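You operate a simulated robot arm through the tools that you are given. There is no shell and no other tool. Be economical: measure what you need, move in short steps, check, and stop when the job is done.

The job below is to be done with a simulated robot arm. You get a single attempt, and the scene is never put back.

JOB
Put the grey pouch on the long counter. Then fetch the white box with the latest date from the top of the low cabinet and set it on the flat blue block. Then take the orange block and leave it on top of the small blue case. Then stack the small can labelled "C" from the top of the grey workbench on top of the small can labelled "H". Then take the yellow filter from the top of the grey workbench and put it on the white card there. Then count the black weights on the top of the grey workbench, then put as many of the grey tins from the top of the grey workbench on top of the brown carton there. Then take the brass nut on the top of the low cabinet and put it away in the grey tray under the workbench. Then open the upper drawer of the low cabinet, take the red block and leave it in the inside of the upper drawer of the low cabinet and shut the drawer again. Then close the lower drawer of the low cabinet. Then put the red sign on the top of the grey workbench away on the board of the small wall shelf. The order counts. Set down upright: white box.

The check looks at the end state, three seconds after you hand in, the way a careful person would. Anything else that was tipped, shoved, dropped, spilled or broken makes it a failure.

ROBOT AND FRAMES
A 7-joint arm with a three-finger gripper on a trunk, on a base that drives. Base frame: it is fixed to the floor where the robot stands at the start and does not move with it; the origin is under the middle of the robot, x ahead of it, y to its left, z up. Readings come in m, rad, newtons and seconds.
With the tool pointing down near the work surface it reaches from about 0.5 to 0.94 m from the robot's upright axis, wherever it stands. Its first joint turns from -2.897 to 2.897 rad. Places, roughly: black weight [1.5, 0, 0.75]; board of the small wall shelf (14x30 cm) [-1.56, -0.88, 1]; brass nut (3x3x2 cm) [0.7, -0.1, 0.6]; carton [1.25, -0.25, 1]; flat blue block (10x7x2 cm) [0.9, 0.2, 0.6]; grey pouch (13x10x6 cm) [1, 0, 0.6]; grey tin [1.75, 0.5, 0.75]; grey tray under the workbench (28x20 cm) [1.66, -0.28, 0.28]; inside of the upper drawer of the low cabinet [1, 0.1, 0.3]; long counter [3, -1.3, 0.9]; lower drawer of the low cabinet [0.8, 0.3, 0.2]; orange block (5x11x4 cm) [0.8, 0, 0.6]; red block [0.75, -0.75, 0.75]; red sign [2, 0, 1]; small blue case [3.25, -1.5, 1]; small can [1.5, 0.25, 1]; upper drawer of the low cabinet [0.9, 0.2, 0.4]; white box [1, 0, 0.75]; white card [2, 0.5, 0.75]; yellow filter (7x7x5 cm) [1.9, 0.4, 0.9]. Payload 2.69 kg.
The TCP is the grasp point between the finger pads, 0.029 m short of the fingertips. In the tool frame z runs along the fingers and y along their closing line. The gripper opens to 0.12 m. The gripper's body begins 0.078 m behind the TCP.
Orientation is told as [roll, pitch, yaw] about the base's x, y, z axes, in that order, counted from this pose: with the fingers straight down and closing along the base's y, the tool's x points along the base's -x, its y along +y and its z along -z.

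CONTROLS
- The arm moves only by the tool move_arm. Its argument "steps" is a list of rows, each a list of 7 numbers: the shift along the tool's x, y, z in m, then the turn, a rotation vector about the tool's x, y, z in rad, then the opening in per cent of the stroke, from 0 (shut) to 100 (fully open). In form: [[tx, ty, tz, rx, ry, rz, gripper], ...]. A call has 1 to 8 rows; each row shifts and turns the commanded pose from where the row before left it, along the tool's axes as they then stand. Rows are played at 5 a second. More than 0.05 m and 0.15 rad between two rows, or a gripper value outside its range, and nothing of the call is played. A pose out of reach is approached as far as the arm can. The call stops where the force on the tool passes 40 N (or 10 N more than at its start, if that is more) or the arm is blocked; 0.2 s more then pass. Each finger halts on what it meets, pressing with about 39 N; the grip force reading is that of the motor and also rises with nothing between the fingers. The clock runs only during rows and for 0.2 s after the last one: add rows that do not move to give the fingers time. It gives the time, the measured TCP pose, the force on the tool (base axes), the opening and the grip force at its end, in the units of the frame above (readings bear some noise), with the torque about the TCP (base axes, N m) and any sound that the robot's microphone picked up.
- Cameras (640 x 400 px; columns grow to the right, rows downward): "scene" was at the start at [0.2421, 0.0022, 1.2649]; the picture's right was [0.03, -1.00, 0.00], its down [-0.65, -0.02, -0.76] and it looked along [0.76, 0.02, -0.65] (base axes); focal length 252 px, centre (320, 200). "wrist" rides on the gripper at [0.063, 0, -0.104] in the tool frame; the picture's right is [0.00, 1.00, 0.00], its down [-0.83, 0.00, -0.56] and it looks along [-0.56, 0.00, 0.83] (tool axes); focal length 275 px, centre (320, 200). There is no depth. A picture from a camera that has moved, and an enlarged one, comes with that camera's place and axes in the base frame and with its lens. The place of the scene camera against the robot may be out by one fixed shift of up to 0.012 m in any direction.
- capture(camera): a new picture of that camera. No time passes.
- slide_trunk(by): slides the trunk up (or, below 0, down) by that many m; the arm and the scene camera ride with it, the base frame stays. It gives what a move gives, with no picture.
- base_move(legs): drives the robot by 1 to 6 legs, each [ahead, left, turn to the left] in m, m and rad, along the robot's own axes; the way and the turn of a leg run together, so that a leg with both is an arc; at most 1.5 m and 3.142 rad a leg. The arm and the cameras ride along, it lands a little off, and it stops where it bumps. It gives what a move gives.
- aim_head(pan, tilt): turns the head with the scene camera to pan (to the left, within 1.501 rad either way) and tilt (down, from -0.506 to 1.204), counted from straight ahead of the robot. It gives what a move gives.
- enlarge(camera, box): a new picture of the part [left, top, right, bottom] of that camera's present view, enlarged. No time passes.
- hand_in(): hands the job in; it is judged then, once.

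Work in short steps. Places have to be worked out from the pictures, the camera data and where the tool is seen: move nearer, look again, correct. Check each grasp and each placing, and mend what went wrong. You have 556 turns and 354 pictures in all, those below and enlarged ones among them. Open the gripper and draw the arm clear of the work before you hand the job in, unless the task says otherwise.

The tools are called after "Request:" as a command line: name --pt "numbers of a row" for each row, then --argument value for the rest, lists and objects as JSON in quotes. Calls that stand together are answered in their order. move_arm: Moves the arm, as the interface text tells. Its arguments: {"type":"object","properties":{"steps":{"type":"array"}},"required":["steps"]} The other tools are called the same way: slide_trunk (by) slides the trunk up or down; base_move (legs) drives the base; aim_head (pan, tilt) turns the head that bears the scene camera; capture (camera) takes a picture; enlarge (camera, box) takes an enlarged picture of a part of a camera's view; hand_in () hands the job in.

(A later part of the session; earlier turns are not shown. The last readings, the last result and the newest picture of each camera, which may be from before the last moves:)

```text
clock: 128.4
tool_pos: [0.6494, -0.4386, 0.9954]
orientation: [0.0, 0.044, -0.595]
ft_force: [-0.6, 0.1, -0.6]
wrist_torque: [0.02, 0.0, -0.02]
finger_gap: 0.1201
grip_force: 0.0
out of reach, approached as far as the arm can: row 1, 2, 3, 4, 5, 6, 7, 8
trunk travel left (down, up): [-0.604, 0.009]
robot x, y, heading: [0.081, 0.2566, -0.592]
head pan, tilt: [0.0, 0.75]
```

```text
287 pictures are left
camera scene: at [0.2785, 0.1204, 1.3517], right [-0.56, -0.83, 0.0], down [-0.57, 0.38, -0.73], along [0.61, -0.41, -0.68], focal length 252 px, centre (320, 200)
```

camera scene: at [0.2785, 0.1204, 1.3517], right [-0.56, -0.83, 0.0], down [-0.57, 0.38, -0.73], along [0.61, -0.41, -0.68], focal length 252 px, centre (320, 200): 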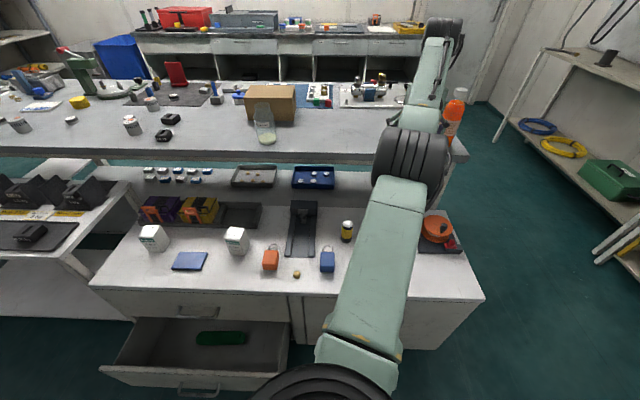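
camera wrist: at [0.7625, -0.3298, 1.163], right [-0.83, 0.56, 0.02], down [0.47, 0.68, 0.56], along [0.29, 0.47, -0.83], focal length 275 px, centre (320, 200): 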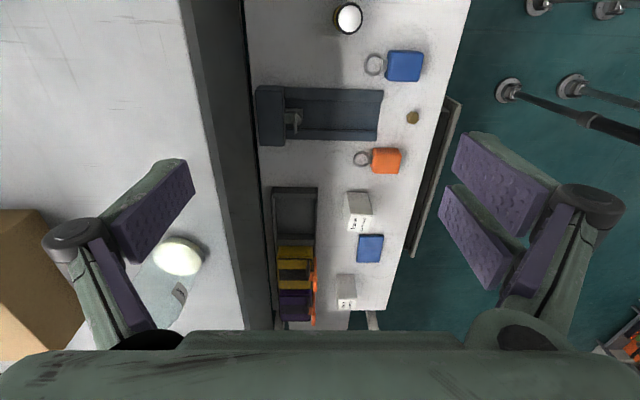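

The elbow rolled to another posture. I try moving inwards and down again.

Request:
move_arm --pt "0.04 0.01 0.01 0 0 0 100" --pt "0.04 0.01 0.01 0 0 0 100" --pt "0.04 0.01 0.01 0 0 0 100"

Request:
capture --camera "scene"

```text
clock: 129.2
tool_pos: [0.6431, -0.4389, 0.9979]
orientation: [0.001, 0.043, -0.596]
ft_force: [-0.1, 0.0, 0.0]
wrist_torque: [-0.01, -0.02, 0.02]
finger_gap: 0.12
grip_force: 0.1
out of reach, approached as far as the arm can: row 1, 2, 3
trunk travel left (down, up): [-0.604, 0.009]
robot x, y, heading: [0.0763, 0.2561, -0.589]
head pan, tilt: [0.0, 0.75]
```

```text
286 pictures are left
camera scene: at [0.2786, 0.1202, 1.3517], right [-0.56, -0.83, 0.0], down [-0.57, 0.38, -0.73], along [0.61, -0.41, -0.68], focal length 252 px, centre (320, 200)
```

scene: 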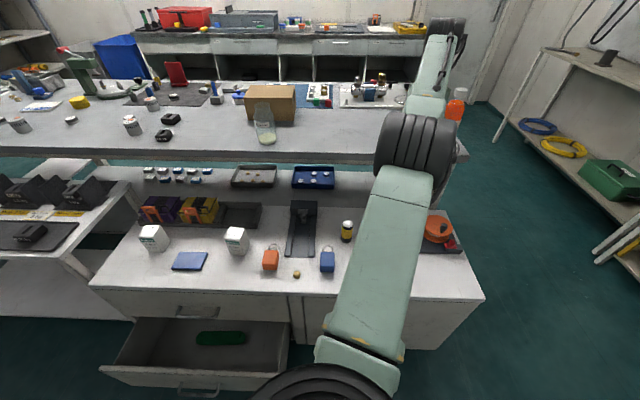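

The arm appears to sit on the joint-limit side of full stretch. I'll try shaking it across full stretch with alternating outward/inward rows, then inward.

Request:
move_arm --pt "-0.045 -0.013 -0.012 0 0 0 100" --pt "-0.045 -0.013 -0.012 0 0 0 100" --pt "0.01 0.003 0.003 0 0 0 100" --pt "-0.045 -0.013 -0.012 0 0 0 100" --pt "0.005 0.001 0.001 0 0 0 100" --pt "0.045 0.013 0.012 0 0 0 100" --pt "0.045 0.013 0.012 0 0 0 100"

Request:
move_arm --pt "-0.045 -0.013 -0.012 0 0 0 100" --pt "0 0 0 0.15 0 0 100" --pt "0 0 0 -0.15 0 0 100" --pt "0 0 0 0 0.15 0 100" --pt "0 0 0 0 -0.15 0 100" --pt "0 0 0 0 -0.15 0 100" --pt "0.045 0.013 0.012 0 0 0 100"

```text
clock: 130.8
tool_pos: [0.6395, -0.4401, 1.0047]
orientation: [0.003, 0.045, -0.596]
ft_force: [-0.4, 0.5, 0.8]
wrist_torque: [0.03, 0.0, 0.03]
finger_gap: 0.1197
grip_force: 0.0
out of reach, approached as far as the arm can: row 1, 2, 3, 4, 5, 6, 7
trunk travel left (down, up): [-0.604, 0.009]
robot x, y, heading: [0.0779, 0.2556, -0.59]
head pan, tilt: [0.0, 0.75]
```

```text
clock: 132.4
tool_pos: [0.6385, -0.4484, 0.9934]
orientation: [-0.002, 0.03, -0.617]
ft_force: [-0.9, -0.4, -1.3]
wrist_torque: [0.02, 0.01, 0.03]
finger_gap: 0.1202
grip_force: 0.0
out of reach, approached as far as the arm can: row 1, 2, 3, 4, 5, 6, 7
trunk travel left (down, up): [-0.604, 0.009]
robot x, y, heading: [0.0789, 0.2537, -0.59]
head pan, tilt: [0.0, 0.75]
```

I'd like free space to work the arm loose, so I drive back to the aisle (free of furniture ahead) first.

Request:
base_move --legs '[[0, -0.55, 0], [0, -0.55, 0]]'

Request:
move_arm --pt "0 0 0.04 0 0 0 100" --pt "0 0 0.04 0 0 0 100" --pt "0 0 0.04 0 0 0 100" --pt "0 0 0.04 0 0 0 100" --pt "0 0 0.04 0 0 0 100" --pt "0 0 0.04 0 0 0 100"

Request:
capture --camera "scene"

```text
clock: 141.5
tool_pos: [0.0275, -1.3567, 0.9942]
orientation: [0.001, 0.03, -0.617]
ft_force: [-0.3, -0.9, 0.5]
wrist_torque: [0.01, 0.01, -0.01]
finger_gap: 0.1197
grip_force: 0.0
trunk travel left (down, up): [-0.604, 0.009]
robot x, y, heading: [-0.5324, -0.6551, -0.592]
head pan, tilt: [0.0, 0.75]
```

```text
clock: 142.9
tool_pos: [0.0395, -1.3824, 0.7604]
orientation: [0.0, 0.033, -0.615]
ft_force: [0.0, -0.1, -0.3]
wrist_torque: [0.02, 0.02, -0.02]
finger_gap: 0.12
grip_force: 0.1
out of reach, approached as far as the arm can: row 1, 2, 3, 4
trunk travel left (down, up): [-0.604, 0.009]
robot x, y, heading: [-0.5341, -0.6581, -0.591]
head pan, tilt: [0.0, 0.75]
```

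```text
285 pictures are left
camera scene: at [-0.3331, -0.7889, 1.3517], right [-0.56, -0.83, 0.0], down [-0.57, 0.38, -0.73], along [0.61, -0.41, -0.68], focal length 252 px, centre (320, 200)
```

scene: 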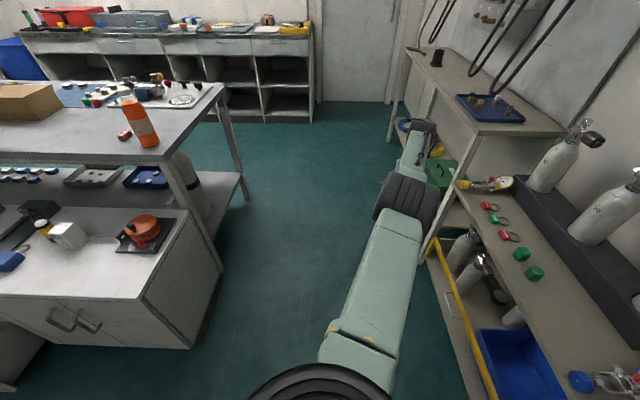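

Going down works and the last rows were in reach. Now inward from this lower height.

Request:
move_arm --pt "0.03 0 0.01 0 0 0 100" --pt "0.03 0 0.01 0 0 0 100" --pt "0.03 0 0 0 0 0 100" --pt "0.03 0 0 0 0 0 100"

Request:
capture --camera "scene"

```text
clock: 143.9
tool_pos: [0.0087, -1.3996, 0.7388]
orientation: [0.001, 0.033, -0.617]
ft_force: [0.2, 0.2, 0.0]
wrist_torque: [-0.01, 0.02, 0.01]
finger_gap: 0.1199
grip_force: 0.1
out of reach, approached as far as the arm can: row 1, 2, 3, 4
trunk travel left (down, up): [-0.604, 0.009]
robot x, y, heading: [-0.5313, -0.6527, -0.591]
head pan, tilt: [0.0, 0.75]
```

```text
284 pictures are left
camera scene: at [-0.3333, -0.7886, 1.3517], right [-0.56, -0.83, 0.0], down [-0.57, 0.38, -0.73], along [0.61, -0.41, -0.68], focal length 252 px, centre (320, 200)
```

scene: 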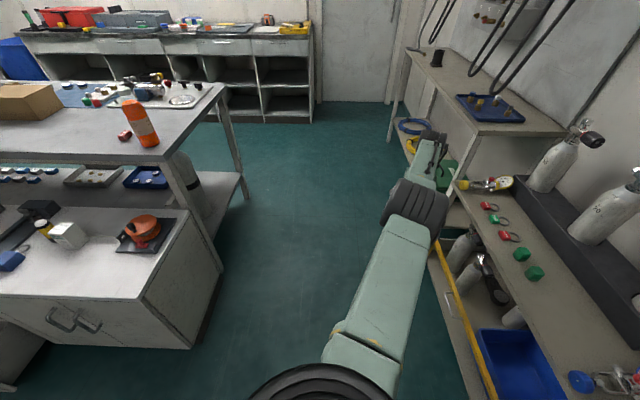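

The arm looks dead straight: it's stuck on the wrong side of full stretch. Lowering far should drive the shoulder joint to its limit and force the elbow to flex. I go down in the free aisle, slightly left.

Request:
move_arm --pt "0 0.04 0 0 0 0 100" --pt "0 0.04 0 0 0 0 100" --pt "0 0.04 0 0 0 0 100" --pt "0 0.03 0.02 0 0 0 100" --pt "0 0.0 0.045 0 0 0 100" --pt "0 0 0.045 0 0 0 100" --pt "0 0 0.045 0 0 0 100"

Request:
capture --camera "scene"

```text
clock: 145.5
tool_pos: [0.1044, -1.2966, 0.5861]
orientation: [-0.001, 0.027, -0.616]
ft_force: [-0.5, -0.7, 0.4]
wrist_torque: [0.01, 0.01, -0.02]
finger_gap: 0.12
grip_force: 0.1
out of reach, approached as far as the arm can: row 1, 2, 3, 4, 6, 7
trunk travel left (down, up): [-0.604, 0.009]
robot x, y, heading: [-0.5317, -0.6576, -0.589]
head pan, tilt: [0.0, 0.75]
```

```text
283 pictures are left
camera scene: at [-0.3336, -0.7884, 1.3519], right [-0.56, -0.83, 0.0], down [-0.57, 0.38, -0.73], along [0.61, -0.41, -0.68], focal length 252 px, centre (320, 200)
```

scene: 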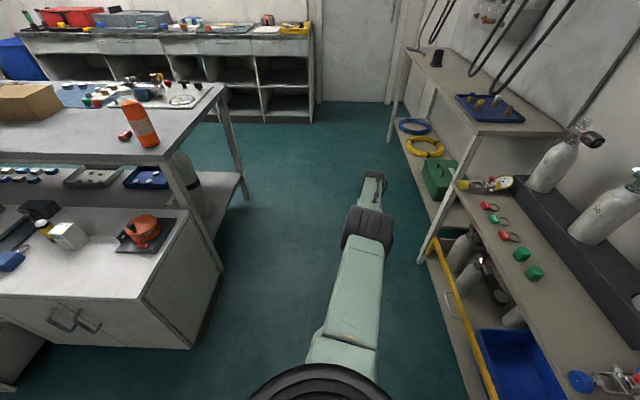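

It slides lower and to the middle. I try inward here, then lower if it still refuses.

Request:
move_arm --pt "0.03 0 0 0 0 0 100" --pt "0.03 0 0 0 0 0 100" --pt "0.03 0 0 0 0 0 100"

Request:
move_arm --pt "0 0.0 0.045 0 0 0 100" --pt "0 0 0.045 0 0 0 100" --pt "0 0 0.045 0 0 0 100"

```text
clock: 146.3
tool_pos: [0.0882, -1.3021, 0.5716]
orientation: [0.0, 0.03, -0.616]
ft_force: [0.3, 0.5, -1.2]
wrist_torque: [0.0, 0.01, 0.0]
finger_gap: 0.12
grip_force: 0.0
out of reach, approached as far as the arm can: row 1, 2, 3
trunk travel left (down, up): [-0.604, 0.009]
robot x, y, heading: [-0.5335, -0.656, -0.588]
head pan, tilt: [0.0, 0.75]
```

```text
clock: 147.1
tool_pos: [0.0601, -1.2692, 0.4575]
orientation: [-0.001, 0.029, -0.615]
ft_force: [0.7, -0.3, 0.4]
wrist_torque: [0.04, -0.01, 0.02]
finger_gap: 0.1196
grip_force: 0.0
out of reach, approached as far as the arm can: row 1, 2, 3
trunk travel left (down, up): [-0.604, 0.009]
robot x, y, heading: [-0.5369, -0.6573, -0.588]
head pan, tilt: [0.0, 0.75]
```

Request:
move_arm --pt "0 0.0 0.045 0 0 0 100" --pt "0 0 0.045 0 0 0 100" --pt "0 0 0.045 0 0 0 100"

Request:
move_arm --pt "0.03 0 0 0 0 0 100" --pt "0.03 0 0 0 0 0 100"

Request:
capture --camera "scene"

```text
clock: 147.9
tool_pos: [0.0243, -1.2297, 0.3724]
orientation: [-0.001, 0.03, -0.615]
ft_force: [-0.2, 0.4, -0.5]
wrist_torque: [-0.02, 0.02, -0.01]
finger_gap: 0.1201
grip_force: 0.0
out of reach, approached as far as the arm can: row 1, 2, 3
trunk travel left (down, up): [-0.604, 0.009]
robot x, y, heading: [-0.5315, -0.6536, -0.59]
head pan, tilt: [0.0, 0.75]
```

```text
clock: 148.5
tool_pos: [-0.0024, -1.2228, 0.3457]
orientation: [0.001, 0.033, -0.615]
ft_force: [-0.5, 0.5, 0.5]
wrist_torque: [0.03, -0.02, 0.02]
finger_gap: 0.1199
grip_force: 0.1
out of reach, approached as far as the arm can: row 1, 2
trunk travel left (down, up): [-0.604, 0.009]
robot x, y, heading: [-0.5341, -0.6602, -0.59]
head pan, tilt: [0.0, 0.75]
```

```text
282 pictures are left
camera scene: at [-0.3334, -0.7887, 1.3518], right [-0.56, -0.83, 0.0], down [-0.57, 0.38, -0.73], along [0.61, -0.41, -0.68], focal length 252 px, centre (320, 200)
```

scene: 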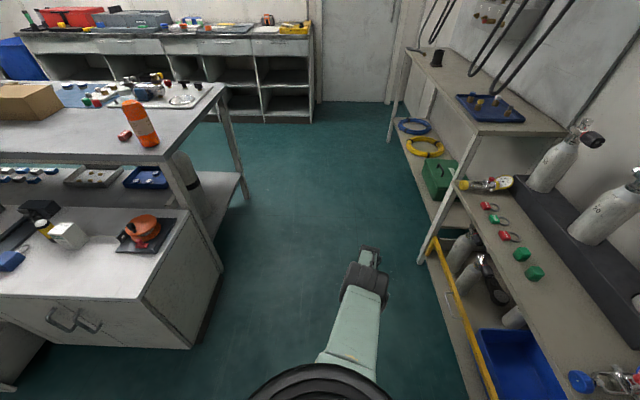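

Request:
move_arm --pt "0.01 0.0 0.045 0 0 0 100" --pt "0.01 0 0.045 0 0 0 100" --pt "0.01 0 0.045 0 0 0 100"

Request:
move_arm --pt "0.03 0 0 0 0 0 100" --pt "0.03 0 0 0 0 0 100"

```text
clock: 149.3
tool_pos: [-0.051, -1.1742, 0.2696]
orientation: [-0.001, 0.03, -0.617]
ft_force: [0.7, -0.7, -0.2]
wrist_torque: [0.04, 0.04, -0.04]
finger_gap: 0.1202
grip_force: 0.1
out of reach, approached as far as the arm can: row 1, 2, 3
trunk travel left (down, up): [-0.604, 0.009]
robot x, y, heading: [-0.5378, -0.6572, -0.59]
head pan, tilt: [0.0, 0.75]
```

```text
clock: 149.9
tool_pos: [-0.0866, -1.1608, 0.2424]
orientation: [-0.001, 0.031, -0.617]
ft_force: [-0.8, -0.5, 0.2]
wrist_torque: [-0.02, 0.02, -0.01]
finger_gap: 0.12
grip_force: 0.0
out of reach, approached as far as the arm can: row 1, 2
trunk travel left (down, up): [-0.604, 0.009]
robot x, y, heading: [-0.5327, -0.6528, -0.589]
head pan, tilt: [0.0, 0.75]
```

I try a combination: push radially out to full stretch, then tangentially, then inward, to get the elbow over the hump.

Request:
move_arm --pt "-0.0265 -0.011 0.034 0 0 0 100" --pt "-0.0265 -0.011 0.034 0 0 0 100" --pt "-0.036 0 -0.028 0 0 0 100" --pt "-0.036 0 -0.028 0 0 0 100" --pt "0.03 0.01 -0.03 0 0 0 100" --pt "0.03 0.01 -0.03 0 0 0 100" --pt "0.03 0.01 -0.03 0 0 0 100"

Request:
move_arm --pt "-0.0265 -0.011 0.034 0 0 0 100" --pt "-0.0265 -0.011 0.034 0 0 0 100" --pt "0 0.045 0 0 0 0 100" --pt "0 0.045 0 0 0 0 100" --pt "0.03 0.01 -0.03 0 0 0 100" --pt "0.03 0.01 -0.03 0 0 0 100" --pt "0.03 0.01 -0.03 0 0 0 100"

```text
clock: 151.5
tool_pos: [-0.0876, -1.1236, 0.3957]
orientation: [0.002, 0.031, -0.619]
ft_force: [-0.5, 0.2, -0.3]
wrist_torque: [-0.01, 0.0, -0.07]
finger_gap: 0.12
grip_force: 0.1
out of reach, approached as far as the arm can: row 1, 2, 3, 4
trunk travel left (down, up): [-0.604, 0.009]
robot x, y, heading: [-0.5354, -0.6537, -0.589]
head pan, tilt: [0.0, 0.75]
```

```text
clock: 153.1
tool_pos: [-0.0575, -1.0224, 0.4166]
orientation: [-0.001, 0.031, -0.616]
ft_force: [-0.6, -0.5, 0.1]
wrist_torque: [-0.03, 0.04, 0.01]
finger_gap: 0.12
grip_force: 0.1
trunk travel left (down, up): [-0.604, 0.009]
robot x, y, heading: [-0.5342, -0.6553, -0.591]
head pan, tilt: [0.0, 0.75]
```

It's free again (all rows in reach). I level the tool and raise it, checking the posture.

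Request:
move_arm --pt "-0.01 0 -0.045 0 -0.031 0 100" --pt "-0.01 0 -0.045 0 0 0 100" --pt "0 0 -0.05 0 0 0 100" --pt "0 0 -0.05 0 0 0 100" --pt "0 0 -0.05 0 0 0 100" --pt "0 0 -0.05 0 0 0 100" --pt "0 0 -0.05 0 0 0 100" --pt "0 0 -0.05 0 0 0 100"

Request:
move_arm --pt "0 0 -0.05 0 0 0 100" --pt "0 0 -0.05 0 0 0 100" --pt "0 0 -0.05 0 0 0 100" --pt "0 0 -0.05 0 0 0 100"

Request:
capture --camera "scene"

```text
clock: 154.9
tool_pos: [-0.0417, -1.0323, 0.556]
orientation: [0.0, -0.003, -0.617]
ft_force: [-0.4, 0.1, 0.3]
wrist_torque: [0.01, -0.01, -0.01]
finger_gap: 0.1199
grip_force: 0.0
out of reach, approached as far as the arm can: row 4, 5, 6, 7, 8
trunk travel left (down, up): [-0.604, 0.009]
robot x, y, heading: [-0.5341, -0.65, -0.586]
head pan, tilt: [0.0, 0.75]
```

```text
clock: 155.9
tool_pos: [-0.0407, -1.0324, 0.5562]
orientation: [0.0, -0.005, -0.615]
ft_force: [-0.2, -0.3, 0.4]
wrist_torque: [0.0, -0.02, -0.01]
finger_gap: 0.1201
grip_force: 0.0
out of reach, approached as far as the arm can: row 1, 2, 3, 4
trunk travel left (down, up): [-0.604, 0.009]
robot x, y, heading: [-0.5325, -0.6535, -0.591]
head pan, tilt: [0.0, 0.75]
```

```text
281 pictures are left
camera scene: at [-0.3334, -0.7886, 1.3517], right [-0.56, -0.83, 0.0], down [-0.57, 0.38, -0.73], along [0.61, -0.41, -0.68], focal length 252 px, centre (320, 200)
```

scene: 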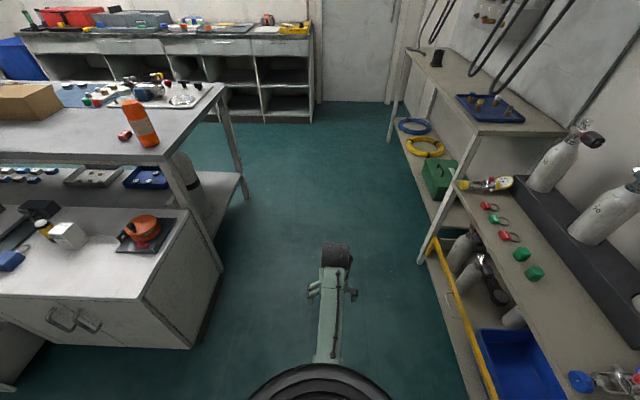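

The posture is now elbow-down, which limits rising. Let me look at it closely.

Request:
enlarge --camera "scene" --box '[240, 220, 420, 400]'

Request:
capture --camera "wrist"

```text
2.22 times, centred on (330, 310) of scene
camera zoom: at [-0.3334, -0.7886, 1.3517], right [-0.56, -0.83, 0.0], down [-0.57, 0.38, -0.73], along [0.61, -0.41, -0.68], focal length 560 px, centre (298, -44)
```

zoom: 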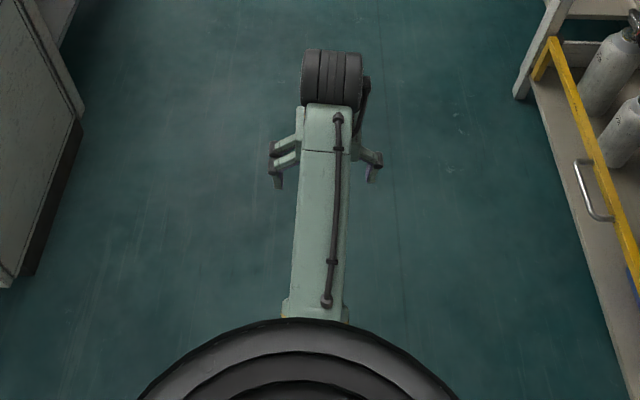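

```text
279 pictures are left
camera wrist: at [-0.0936, -0.996, 0.6606], right [0.57, 0.82, 0.0], down [0.68, -0.48, 0.56], along [0.46, -0.32, -0.83], focal length 275 px, centre (320, 200)
```

wrist: 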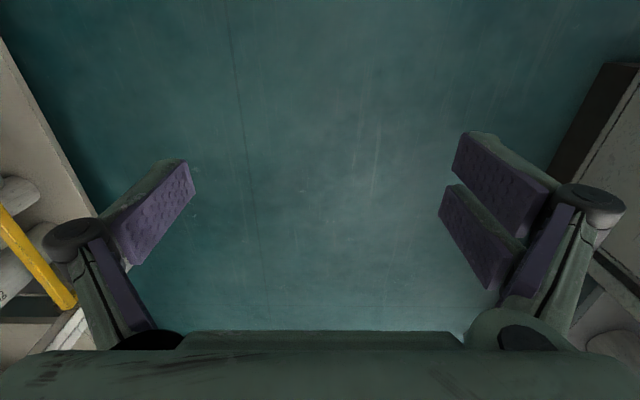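

The elbow hangs below. I'll swing the tool on an arc to the left (turning along with it) so the arm can re-distribute its joints; there's free room there.

Request:
move_arm --pt "0.002 0.045 0 0 0 -0.1 100" --pt "0.002 0.045 0 0 0 -0.1 100" --pt "0.002 0.045 0 0 0 -0.1 100" --pt "0.002 0.045 0 0 0 -0.1 100" --pt "0.002 0.045 0 0 0 -0.1 100" --pt "0.002 0.045 0 0 0 -0.1 100" --pt "0.002 0.045 0 0 0 -0.1 100" --pt "0.002 0.045 0 0 0 -0.1 100"

Request:
capture --camera "scene"

```text
clock: 157.7
tool_pos: [0.0424, -0.6957, 0.5606]
orientation: [0.002, 0.001, 0.181]
ft_force: [-0.3, 1.2, -0.1]
wrist_torque: [0.01, -0.01, 0.01]
finger_gap: 0.12
grip_force: 0.0
out of reach, approached as far as the arm can: row 4
trunk travel left (down, up): [-0.604, 0.009]
robot x, y, heading: [-0.5303, -0.6534, -0.59]
head pan, tilt: [0.0, 0.75]
```

```text
278 pictures are left
camera scene: at [-0.3335, -0.7887, 1.3518], right [-0.56, -0.83, 0.0], down [-0.57, 0.38, -0.73], along [0.61, -0.41, -0.68], focal length 252 px, centre (320, 200)
```

scene: 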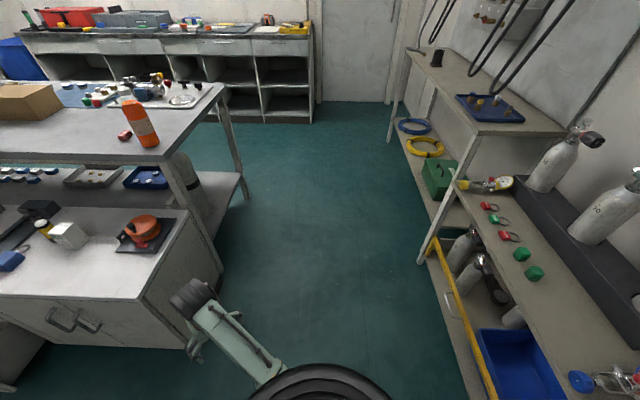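

Now I try raising from this side position.

Request:
move_arm --pt "0 0 -0.04 0 0 0 100" --pt "0 0 -0.04 0 0 0 100" --pt "0 0 -0.04 0 0 0 100"

Request:
move_arm --pt "0.002 0.045 0 0 0 -0.1 100" --pt "0.002 0.045 0 0 0 -0.1 100" --pt "0.002 0.045 0 0 0 -0.1 100" --pt "0.002 0.045 0 0 0 -0.1 100" --pt "0.002 0.045 0 0 0 -0.1 100"

Request:
move_arm --pt "0 0 -0.04 0 0 0 100" --pt "0 0 -0.04 0 0 0 100" --pt "0 0 -0.04 0 0 0 100"

Request:
capture --camera "scene"

```text
clock: 158.5
tool_pos: [0.04, -0.6957, 0.679]
orientation: [0.001, 0.001, 0.184]
ft_force: [0.9, 0.0, 0.1]
wrist_torque: [-0.01, -0.03, 0.0]
finger_gap: 0.1199
grip_force: 0.0
trunk travel left (down, up): [-0.604, 0.009]
robot x, y, heading: [-0.5357, -0.6558, -0.593]
head pan, tilt: [0.0, 0.75]
```

```text
clock: 159.7
tool_pos: [-0.0518, -0.4893, 0.683]
orientation: [0.0, 0.0, 0.683]
ft_force: [-0.2, 0.2, -0.4]
wrist_torque: [0.02, -0.01, 0.02]
finger_gap: 0.1202
grip_force: 0.0
trunk travel left (down, up): [-0.604, 0.009]
robot x, y, heading: [-0.5353, -0.6586, -0.591]
head pan, tilt: [0.0, 0.75]
```

```text
clock: 160.5
tool_pos: [-0.0547, -0.4894, 0.803]
orientation: [0.0, 0.001, 0.686]
ft_force: [0.2, 0.0, -1.2]
wrist_torque: [0.02, -0.04, -0.01]
finger_gap: 0.12
grip_force: 0.0
trunk travel left (down, up): [-0.604, 0.009]
robot x, y, heading: [-0.5348, -0.6541, -0.587]
head pan, tilt: [0.0, 0.75]
```

```text
277 pictures are left
camera scene: at [-0.3336, -0.7886, 1.3517], right [-0.56, -0.83, 0.0], down [-0.57, 0.38, -0.73], along [0.61, -0.41, -0.68], focal length 252 px, centre (320, 200)
```

scene: 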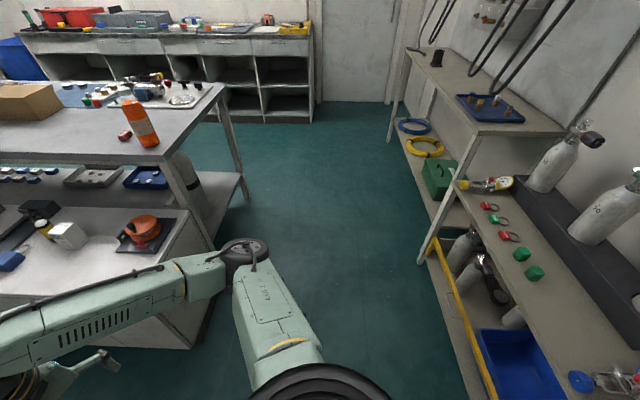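

Exactly the good posture again. I raise and swing back to the front.

Request:
move_arm --pt "0 0 -0.05 0 0 0 100" --pt "0 0 -0.05 0 0 0 100" --pt "0 0 -0.05 0 0 0 100" --pt "0 0 -0.05 0 0 0 100" --pt "0 0 -0.04 0 0 0 100"

Request:
move_arm --pt "-0.01 -0.045 0 0 0 0.1 100" --pt "-0.01 -0.045 0 0 0 0.1 100" --pt "-0.01 -0.045 0 0 0 0.1 100" --pt "-0.01 -0.045 0 0 0 0.1 100" --pt "-0.01 -0.045 0 0 0 0.1 100" --pt "-0.01 -0.045 0 0 0 0.1 100" --pt "-0.01 -0.045 0 0 0 0.1 100" --pt "-0.01 -0.045 0 0 0 0.1 100"

Request:
move_arm --pt "-0.01 -0.045 0 0 0 0.1 100" --pt "-0.01 -0.045 0 0 0 0.1 100" --pt "-0.01 -0.045 0 0 0 0.1 100" --pt "-0.01 -0.045 0 0 0 0.1 100"

Request:
capture --camera "scene"

```text
clock: 161.7
tool_pos: [-0.0539, -0.49, 1.0384]
orientation: [0.0, -0.001, 0.685]
ft_force: [-0.4, -1.2, -0.2]
wrist_torque: [-0.01, 0.01, -0.02]
finger_gap: 0.1199
grip_force: 0.1
trunk travel left (down, up): [-0.604, 0.009]
robot x, y, heading: [-0.5333, -0.6575, -0.587]
head pan, tilt: [0.0, 0.75]
```

```text
clock: 163.5
tool_pos: [0.1363, -0.7989, 1.0407]
orientation: [-0.001, 0.0, -0.119]
ft_force: [-1.0, -0.4, 0.2]
wrist_torque: [0.05, -0.01, 0.02]
finger_gap: 0.12
grip_force: 0.1
trunk travel left (down, up): [-0.604, 0.009]
robot x, y, heading: [-0.5348, -0.6553, -0.588]
head pan, tilt: [0.0, 0.75]
```

```text
clock: 164.5
tool_pos: [0.1276, -0.9849, 1.0409]
orientation: [0.003, 0.0, -0.518]
ft_force: [-0.2, 0.9, -0.1]
wrist_torque: [-0.01, -0.01, 0.02]
finger_gap: 0.1199
grip_force: 0.0
trunk travel left (down, up): [-0.604, 0.009]
robot x, y, heading: [-0.5327, -0.6548, -0.588]
head pan, tilt: [0.0, 0.75]
```

```text
276 pictures are left
camera scene: at [-0.3337, -0.789, 1.3518], right [-0.56, -0.83, 0.0], down [-0.57, 0.38, -0.73], along [0.61, -0.41, -0.68], focal length 252 px, centre (320, 200)
```

scene: 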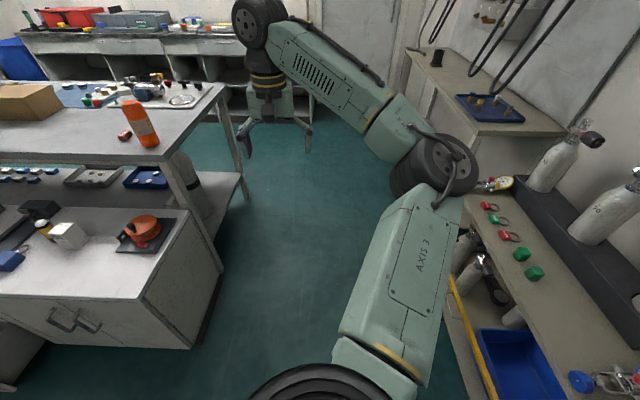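

The posture is restored. I lower the trunk again and drive to the cabinet in front of the boxes.

Request:
base_move --legs '[[0, 0.6, 0], [0.06, 0.53, 0]]'

Request:
slide_trunk --by -0.09

Request:
move_arm --pt "0 0.02 0 0 0 0.08 100" --pt "0 0.048 0 0 0 0 100" --pt "0 0.048 0 0 0 0 100" --pt "0 0.048 0 0 0 0 100" --pt "0 0.048 0 0 0 0 100" --pt "0 0.04 0 0 0 0 100"

Request:
capture --camera "wrist"

```text
clock: 173.9
tool_pos: [0.8059, -0.0707, 1.041]
orientation: [0.0, 0.0, -0.51]
ft_force: [0.1, -0.3, -0.6]
wrist_torque: [-0.03, 0.02, -0.02]
finger_gap: 0.1199
grip_force: 0.1
trunk travel left (down, up): [-0.604, 0.009]
robot x, y, heading: [0.1443, 0.2509, -0.585]
head pan, tilt: [0.0, 0.75]
```

```text
clock: 175.1
tool_pos: [0.805, -0.0702, 0.9508]
orientation: [0.0, 0.0, -0.509]
ft_force: [-1.1, -0.4, -0.1]
wrist_torque: [0.04, -0.01, -0.02]
finger_gap: 0.1202
grip_force: 0.1
trunk travel left (down, up): [-0.514, 0.099]
robot x, y, heading: [0.1414, 0.2534, -0.581]
head pan, tilt: [0.0, 0.75]
```

```text
clock: 176.5
tool_pos: [0.9446, 0.1392, 0.9512]
orientation: [0.0, 0.002, -0.589]
ft_force: [-0.3, -0.4, -0.2]
wrist_torque: [0.01, 0.01, 0.0]
finger_gap: 0.1201
grip_force: 0.0
trunk travel left (down, up): [-0.514, 0.099]
robot x, y, heading: [0.1406, 0.2521, -0.584]
head pan, tilt: [0.0, 0.75]
```

```text
275 pictures are left
camera wrist: at [0.891, 0.1737, 1.0551], right [0.55, 0.83, 0.0], down [0.69, -0.46, 0.56], along [0.46, -0.31, -0.83], focal length 275 px, centre (320, 200)
```

wrist: 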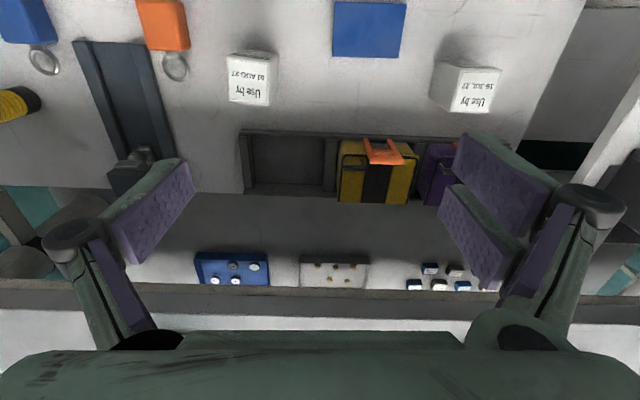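

I enlarge the AUG box and the blue block to get their geometry.

Request:
enlarge --camera "wrist" --box '[200, 0, 440, 130]'

```text
2.67 times, centred on (320, 65) of wrist
camera zoom: at [0.891, 0.1737, 1.0551], right [0.55, 0.83, 0.0], down [0.69, -0.46, 0.56], along [0.46, -0.31, -0.83], focal length 734 px, centre (320, 560)
```

zoom: 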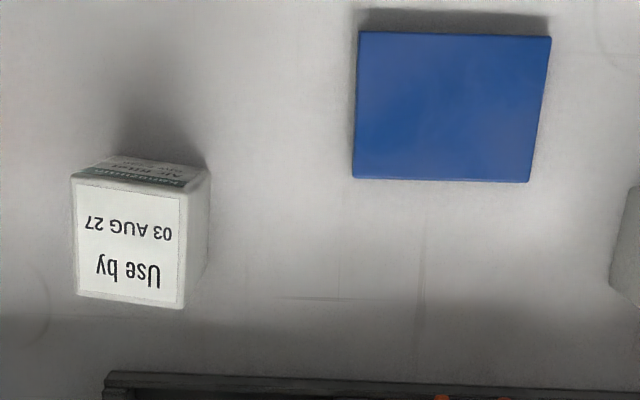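

Box: centre (d 0.708, s 0.557), 5.3 cm square, top z≈0.68, turned about −0.1 rad; blue block centre (0.6535, 0.710), top z≈0.62. I move over the box, match its turn and come down.

Request:
move_arm --pt "-0.004 -0.046 0 0 0 0 100" --pt "-0.0035 -0.045 0 0 0 0.11 100" --pt "0 0 0.05 0 0 0 100" --pt "0 0 0.05 0 0 0 100" --pt "0 0 0.05 0 0 0 100" --pt "0 0 0.02 0 0 0 100"

Request:
capture --camera "wrist"

```text
clock: 177.9
tool_pos: [0.9008, 0.059, 0.7813]
orientation: [0.0, 0.001, -0.698]
ft_force: [-0.7, -0.4, 0.3]
wrist_torque: [0.0, -0.02, -0.01]
finger_gap: 0.12
grip_force: 0.2
trunk travel left (down, up): [-0.514, 0.099]
robot x, y, heading: [0.1445, 0.2554, -0.583]
head pan, tilt: [0.0, 0.75]
```

```text
273 pictures are left
camera wrist: at [0.8513, 0.0993, 0.8856], right [0.64, 0.77, 0.0], down [0.64, -0.53, 0.56], along [0.43, -0.36, -0.83], focal length 275 px, centre (320, 200)
```

wrist: 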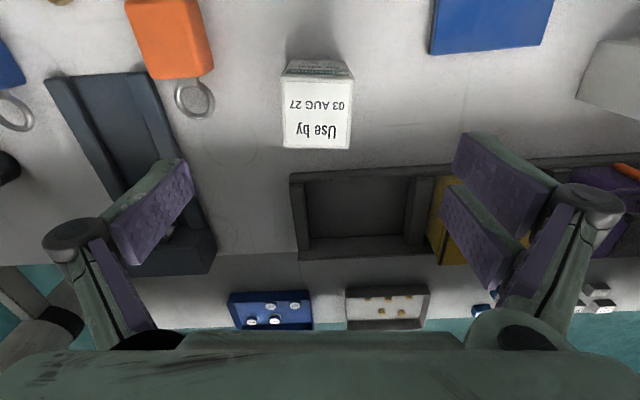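

Centred (box top centre at row 113 versus 116 expected). I descend to z≈0.645.

Request:
move_arm --pt "0 0.001 0.05 0 0 0 100" --pt "0 0 0.05 0 0 0 100" --pt "0 0 0.036 0 0 0 100"

Request:
move_arm --pt "0 0 0 0 0 0 60" --pt "0 0 0 0 0 0 30" --pt "0 0 0 0 0 0 30" --pt "0 0 0 0 0 0 30" --pt "0 0 0 0 0 0 30"

Request:
capture --camera "wrist"

```text
clock: 178.7
tool_pos: [0.8997, 0.059, 0.644]
orientation: [0.0, -0.001, -0.7]
ft_force: [-0.1, -0.4, 0.1]
wrist_torque: [-0.01, -0.03, -0.01]
finger_gap: 0.12
grip_force: 0.0
trunk travel left (down, up): [-0.514, 0.099]
robot x, y, heading: [0.1403, 0.2525, -0.579]
head pan, tilt: [0.0, 0.75]
```

```text
clock: 179.9
tool_pos: [0.9, 0.0588, 0.644]
orientation: [0.0, -0.001, -0.698]
ft_force: [1.0, -0.8, 0.5]
wrist_torque: [0.03, 0.06, 0.0]
finger_gap: 0.0558
grip_force: 20.2
trunk travel left (down, up): [-0.514, 0.099]
robot x, y, heading: [0.143, 0.2517, -0.581]
head pan, tilt: [0.0, 0.75]
```

```text
272 pictures are left
camera wrist: at [0.8507, 0.0992, 0.749], right [0.64, 0.77, 0.0], down [0.64, -0.53, 0.56], along [0.43, -0.36, -0.83], focal length 275 px, centre (320, 200)
```

wrist: 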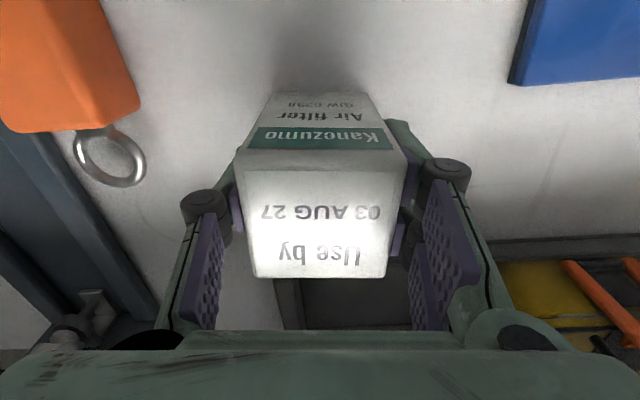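

Gripped at 5.6 cm. I lift, turn back to align with the blue block, and move above it.

Request:
move_arm --pt "0 0 0 0 0 0 20" --pt "0 0 -0.03 0 0 0 20" --pt "0 0 -0.03 0 0 -0.1 20" --pt "0.014 0.038 -0.01 0 0 0 20" --pt "0.014 0.038 0 0 0 0 20" --pt "0.014 0.038 0 0 0 0 20" --pt "0.014 0.038 0 0 0 0 20" --pt "0 0 0 0 0 0 20"

Request:
capture --camera "wrist"

Request:
capture --camera "scene"

```text
clock: 181.7
tool_pos: [0.9417, 0.2174, 0.7152]
orientation: [-0.001, -0.001, -0.599]
ft_force: [0.0, -0.1, -2.2]
wrist_torque: [0.01, 0.02, 0.02]
finger_gap: 0.0553
grip_force: 39.4
trunk travel left (down, up): [-0.514, 0.099]
robot x, y, heading: [0.1428, 0.2522, -0.584]
head pan, tilt: [0.0, 0.75]
```

```text
271 pictures are left
camera wrist: at [0.8878, 0.2535, 0.8197], right [0.56, 0.83, 0.0], down [0.69, -0.47, 0.56], along [0.46, -0.31, -0.83], focal length 275 px, centre (320, 200)
```

wrist: 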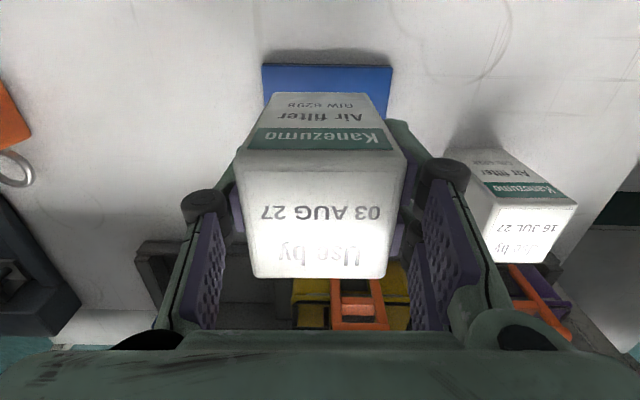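

```text
270 pictures are left
camera scene: at [0.3426, 0.1204, 1.2617], right [-0.55, -0.83, 0.0], down [-0.57, 0.38, -0.73], along [0.61, -0.4, -0.68], focal length 252 px, centre (320, 200)
```

scene: 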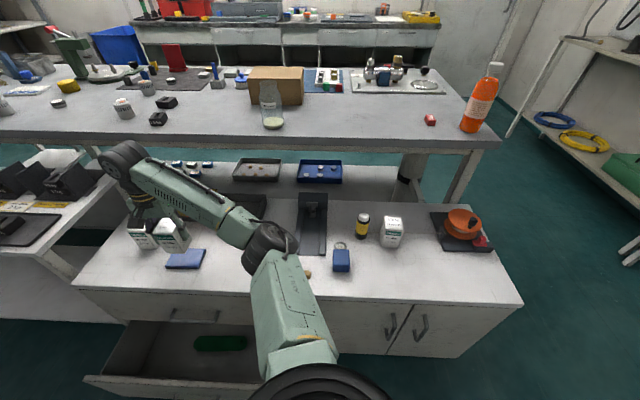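

The box is centred over the blue block. I lower it gently.

Request:
move_arm --pt "0 -0.001 0.035 0 0 0 20" --pt "0 0 0.01 0 0 0 20" --pt "0 0 0.003 0 0 0 20" --pt "0 0 0 0 0 0 20"

Request:
move_arm --pt "0 0 0.003 0 0 0 20" --pt "0 0 0 0 0 0 20"

```text
clock: 182.7
tool_pos: [0.94, 0.217, 0.6663]
orientation: [0.0, 0.002, -0.6]
ft_force: [0.1, 0.6, -1.3]
wrist_torque: [-0.01, 0.0, -0.02]
finger_gap: 0.0554
grip_force: 39.0
trunk travel left (down, up): [-0.514, 0.099]
robot x, y, heading: [0.1421, 0.2518, -0.587]
head pan, tilt: [0.0, 0.75]
```

```text
clock: 183.3
tool_pos: [0.9402, 0.2167, 0.6643]
orientation: [0.001, 0.0, -0.597]
ft_force: [0.0, -0.1, -1.1]
wrist_torque: [0.01, 0.03, 0.01]
finger_gap: 0.0552
grip_force: 38.8
trunk travel left (down, up): [-0.514, 0.099]
robot x, y, heading: [0.1415, 0.2558, -0.58]
head pan, tilt: [0.0, 0.75]
```

Request:
move_arm --pt "0 0 0.002 0 0 0 20" --pt "0 0 0 0 0 0 20"

Request:
move_arm --pt "0 0 0.002 0 0 0 20" --pt "0 0 0 0 0 0 20"

```text
clock: 183.9
tool_pos: [0.9399, 0.2164, 0.6619]
orientation: [0.0, 0.001, -0.599]
ft_force: [-0.2, -0.7, -1.1]
wrist_torque: [-0.03, -0.01, 0.05]
finger_gap: 0.0555
grip_force: 39.4
trunk travel left (down, up): [-0.514, 0.099]
robot x, y, heading: [0.14, 0.2516, -0.584]
head pan, tilt: [0.0, 0.75]
```

```text
clock: 184.5
tool_pos: [0.9395, 0.2169, 0.6607]
orientation: [0.0, 0.0, -0.597]
ft_force: [0.7, -0.3, -1.6]
wrist_torque: [-0.04, 0.0, -0.02]
finger_gap: 0.0554
grip_force: 39.0
trunk travel left (down, up): [-0.514, 0.099]
robot x, y, heading: [0.1426, 0.252, -0.581]
head pan, tilt: [0.0, 0.75]
```

Request:
move_arm --pt "0 0 0.002 0 0 0 20" --pt "0 0 0 0 0 0 20"

Request:
move_arm --pt "0 0 0.002 0 0 0 20" --pt "0 0 0 0 0 0 20"

Request:
move_arm --pt "0 0 0.002 0 0 0 20" --pt "0 0 0 0 0 0 20"

```text
clock: 185.1
tool_pos: [0.9409, 0.2171, 0.6571]
orientation: [0.0, 0.001, -0.598]
ft_force: [-0.1, -1.4, 2.7]
wrist_torque: [-0.03, 0.12, 0.02]
finger_gap: 0.0553
grip_force: 39.2
trunk travel left (down, up): [-0.514, 0.099]
robot x, y, heading: [0.1413, 0.2488, -0.581]
head pan, tilt: [0.0, 0.75]
```

```text
clock: 185.7
tool_pos: [0.9391, 0.2169, 0.6567]
orientation: [0.003, -0.002, -0.599]
ft_force: [0.8, -0.2, 13.0]
wrist_torque: [-0.11, 0.2, -0.03]
finger_gap: 0.0553
grip_force: 39.3
trunk travel left (down, up): [-0.514, 0.099]
robot x, y, heading: [0.139, 0.2536, -0.583]
head pan, tilt: [0.0, 0.75]
```

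```text
clock: 186.3
tool_pos: [0.9381, 0.218, 0.6568]
orientation: [0.003, -0.004, -0.6]
ft_force: [3.0, -2.2, 29.1]
wrist_torque: [0.01, 0.15, -0.02]
finger_gap: 0.0556
grip_force: 39.0
trunk travel left (down, up): [-0.514, 0.099]
robot x, y, heading: [0.1386, 0.2536, -0.582]
head pan, tilt: [0.0, 0.75]
```

Firm contact. I relieve 4 mm of command, then open partly and go up.

Request:
move_arm --pt "0 0 -0.004 0 0 0 20" --pt "0 0 0 0 0 0 62" --pt "0 0 0 0 0 0 62" --pt "0 0 0 0 0 0 62"

Request:
move_arm --pt "0 0 -0.03 0 0 0 62" --pt "0 0 -0.05 0 0 0 62" --pt "0 0 -0.05 0 0 0 62"

Request:
capture --camera "wrist"

```text
clock: 187.3
tool_pos: [0.9388, 0.217, 0.6573]
orientation: [0.0, -0.001, -0.6]
ft_force: [-0.1, 0.2, 0.0]
wrist_torque: [-0.01, -0.01, 0.01]
finger_gap: 0.0744
grip_force: 0.1
trunk travel left (down, up): [-0.514, 0.099]
robot x, y, heading: [0.1432, 0.2507, -0.581]
head pan, tilt: [0.0, 0.75]
```

```text
clock: 188.1
tool_pos: [0.9361, 0.2169, 0.7881]
orientation: [-0.001, -0.001, -0.599]
ft_force: [0.1, 0.8, -0.2]
wrist_torque: [0.0, -0.02, 0.02]
finger_gap: 0.0747
grip_force: 0.1
trunk travel left (down, up): [-0.514, 0.099]
robot x, y, heading: [0.143, 0.2542, -0.582]
head pan, tilt: [0.0, 0.75]
```

```text
269 pictures are left
camera wrist: at [0.8837, 0.252, 0.8933], right [0.56, 0.83, 0.0], down [0.69, -0.47, 0.56], along [0.46, -0.31, -0.83], focal length 275 px, centre (320, 200)
```

wrist: 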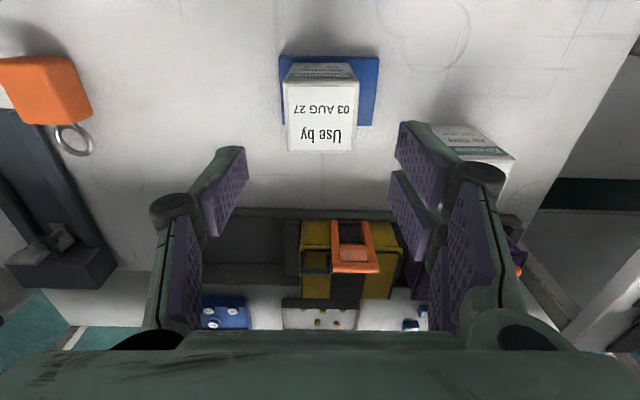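

The AUG box stands upright on the blue block. Next the orange block: I move over to the right above it.

Request:
move_arm --pt "0 0 -0.05 0 0 0 80" --pt "0 -0.047 0 0 0 0 100" --pt "0 -0.047 0 0 0 0 100" --pt "0 -0.047 0 0 0 0 100" --pt "0 -0.047 0 0 0 0 100" --pt "0 -0.047 0 0 0 0 100" --pt "0.01 -0.04 0 0 0 0 100"

Request:
capture --camera "wrist"

Request:
enlarge --camera "wrist" --box '[220, 0, 420, 125]'

```text
clock: 189.7
tool_pos: [0.7773, -0.0035, 0.8395]
orientation: [0.002, 0.001, -0.598]
ft_force: [-0.6, 0.2, -0.2]
wrist_torque: [0.02, 0.01, 0.01]
finger_gap: 0.1199
grip_force: 0.0
trunk travel left (down, up): [-0.514, 0.099]
robot x, y, heading: [0.1372, 0.2508, -0.578]
head pan, tilt: [0.0, 0.75]
```

```text
268 pictures are left
camera wrist: at [0.7241, 0.0319, 0.9444], right [0.56, 0.83, 0.0], down [0.69, -0.47, 0.56], along [0.46, -0.31, -0.83], focal length 275 px, centre (320, 200)
```

wrist: 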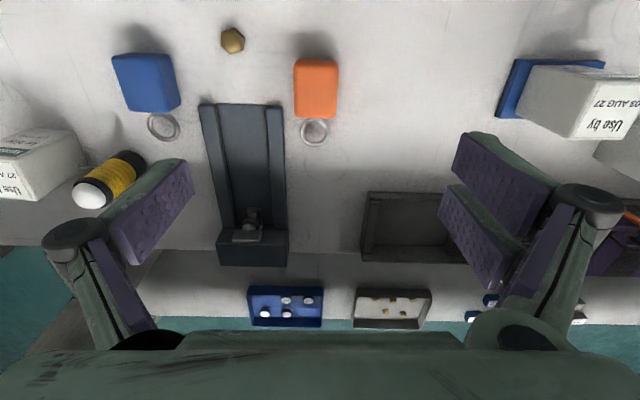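

```text
3.20 times, centred on (320, 62) of wrist
camera zoom: at [0.7241, 0.0319, 0.9444], right [0.56, 0.83, 0.0], down [0.69, -0.47, 0.56], along [0.46, -0.31, -0.83], focal length 881 px, centre (320, 640)
```

zoom: 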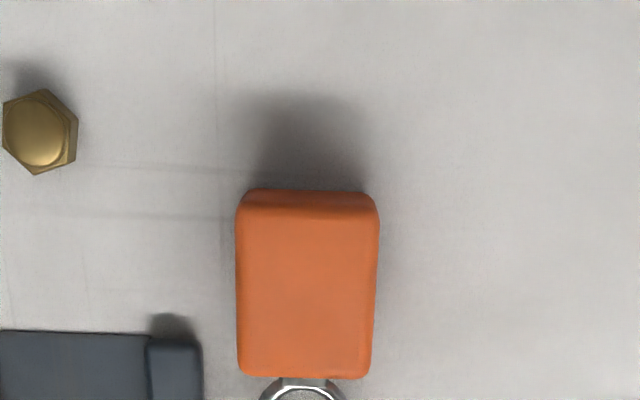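

Orange body: centre (0.644, 0.4315), 4.8 cm wide, top z≈0.64, ring pointing away. I descend with a 70 % opening, keeping clear of the black tray and the nut.

Request:
move_arm --pt "0.002 -0.005 0.05 0 0 0 70" --pt "0 0 0.05 0 0 0 70" --pt "0 0 0.05 0 0 0 70" --pt "0 0 0.03 0 0 0 70"

Request:
capture --camera "wrist"

```text
refused: row 1 steps farther than a row can; nothing moved
```

```text
266 pictures are left
camera wrist: at [0.7241, 0.0319, 0.9444], right [0.56, 0.83, 0.0], down [0.69, -0.47, 0.56], along [0.46, -0.31, -0.83], focal length 275 px, centre (320, 200)
```

wrist: 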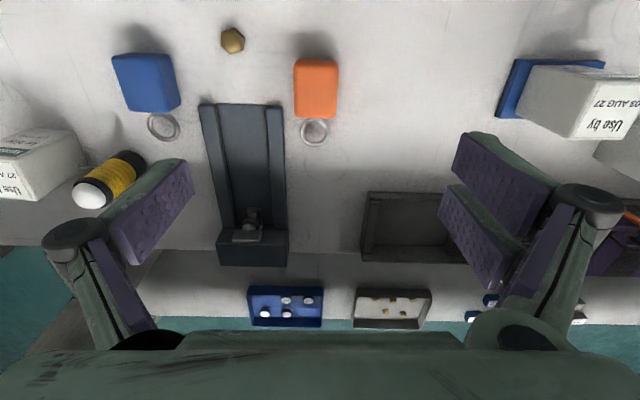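

Same with the shift put in its own shorter row.

Request:
move_arm --pt "0.002 -0.005 0.04 0 0 0 70" --pt "0 0 0.05 0 0 0 70" --pt "0 0 0.05 0 0 0 70" --pt "0 0 0.03 0 0 0 70"

Request:
capture --camera "wrist"

```text
clock: 190.7
tool_pos: [0.7715, -0.0085, 0.6679]
orientation: [-0.001, -0.003, -0.599]
ft_force: [0.2, 0.4, 0.0]
wrist_torque: [-0.03, 0.03, 0.01]
finger_gap: 0.084
grip_force: 0.1
trunk travel left (down, up): [-0.514, 0.099]
robot x, y, heading: [0.1404, 0.2516, -0.584]
head pan, tilt: [0.0, 0.75]
```

```text
265 pictures are left
camera wrist: at [0.719, 0.0264, 0.7723], right [0.56, 0.83, 0.0], down [0.69, -0.47, 0.56], along [0.46, -0.31, -0.83], focal length 275 px, centre (320, 200)
```

wrist: 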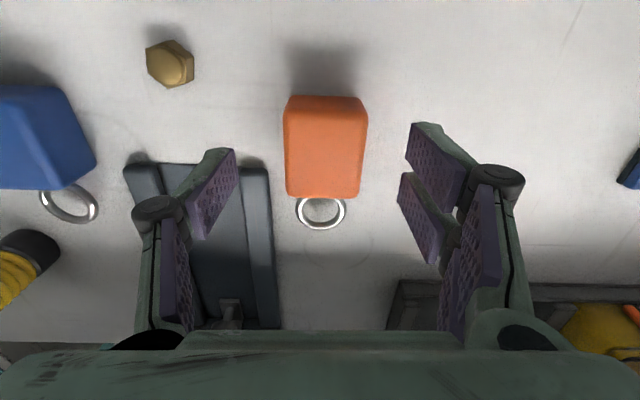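

Clear. I descend to z≈0.635 and close.

Request:
move_arm --pt "0 0 0.033 0 0 0 70" --pt "0 0 0 0 0 0 40" --pt "0 0 0 0 0 0 20" --pt "0 0 0 0 0 0 20" --pt "0 0 0 0 0 0 20" --pt "0 0 0 0 0 0 20"

Request:
move_arm --pt "0 0 -0.03 0 0 0 20" --pt "0 0 -0.05 0 0 0 20" --pt "0 0 -0.05 0 0 0 20"

Request:
capture --camera "wrist"

```text
clock: 192.1
tool_pos: [0.7738, -0.0092, 0.6334]
orientation: [-0.001, -0.001, -0.597]
ft_force: [1.0, 4.0, 0.5]
wrist_torque: [0.21, -0.12, 0.05]
finger_gap: 0.0498
grip_force: 39.1
trunk travel left (down, up): [-0.514, 0.099]
robot x, y, heading: [0.1423, 0.2508, -0.582]
head pan, tilt: [0.0, 0.75]
```

```text
clock: 192.9
tool_pos: [0.7724, -0.007, 0.7649]
orientation: [-0.001, 0.003, -0.597]
ft_force: [0.2, -0.3, -13.3]
wrist_torque: [0.1, 0.11, 0.03]
finger_gap: 0.0498
grip_force: 39.3
trunk travel left (down, up): [-0.514, 0.099]
robot x, y, heading: [0.1442, 0.2551, -0.583]
head pan, tilt: [0.0, 0.75]
```

```text
264 pictures are left
camera wrist: at [0.7195, 0.0285, 0.8697], right [0.56, 0.83, 0.0], down [0.69, -0.47, 0.55], along [0.46, -0.31, -0.83], focal length 275 px, centre (320, 200)
```

wrist: 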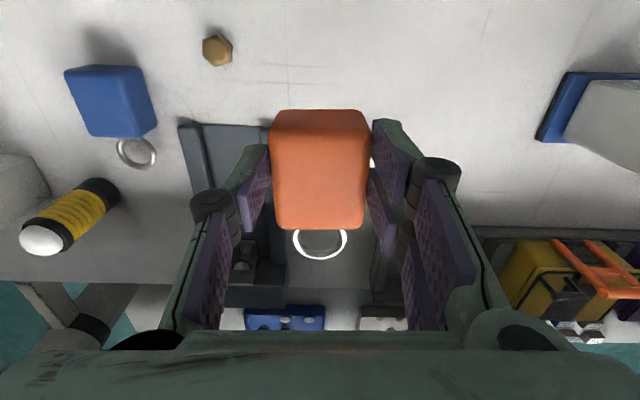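

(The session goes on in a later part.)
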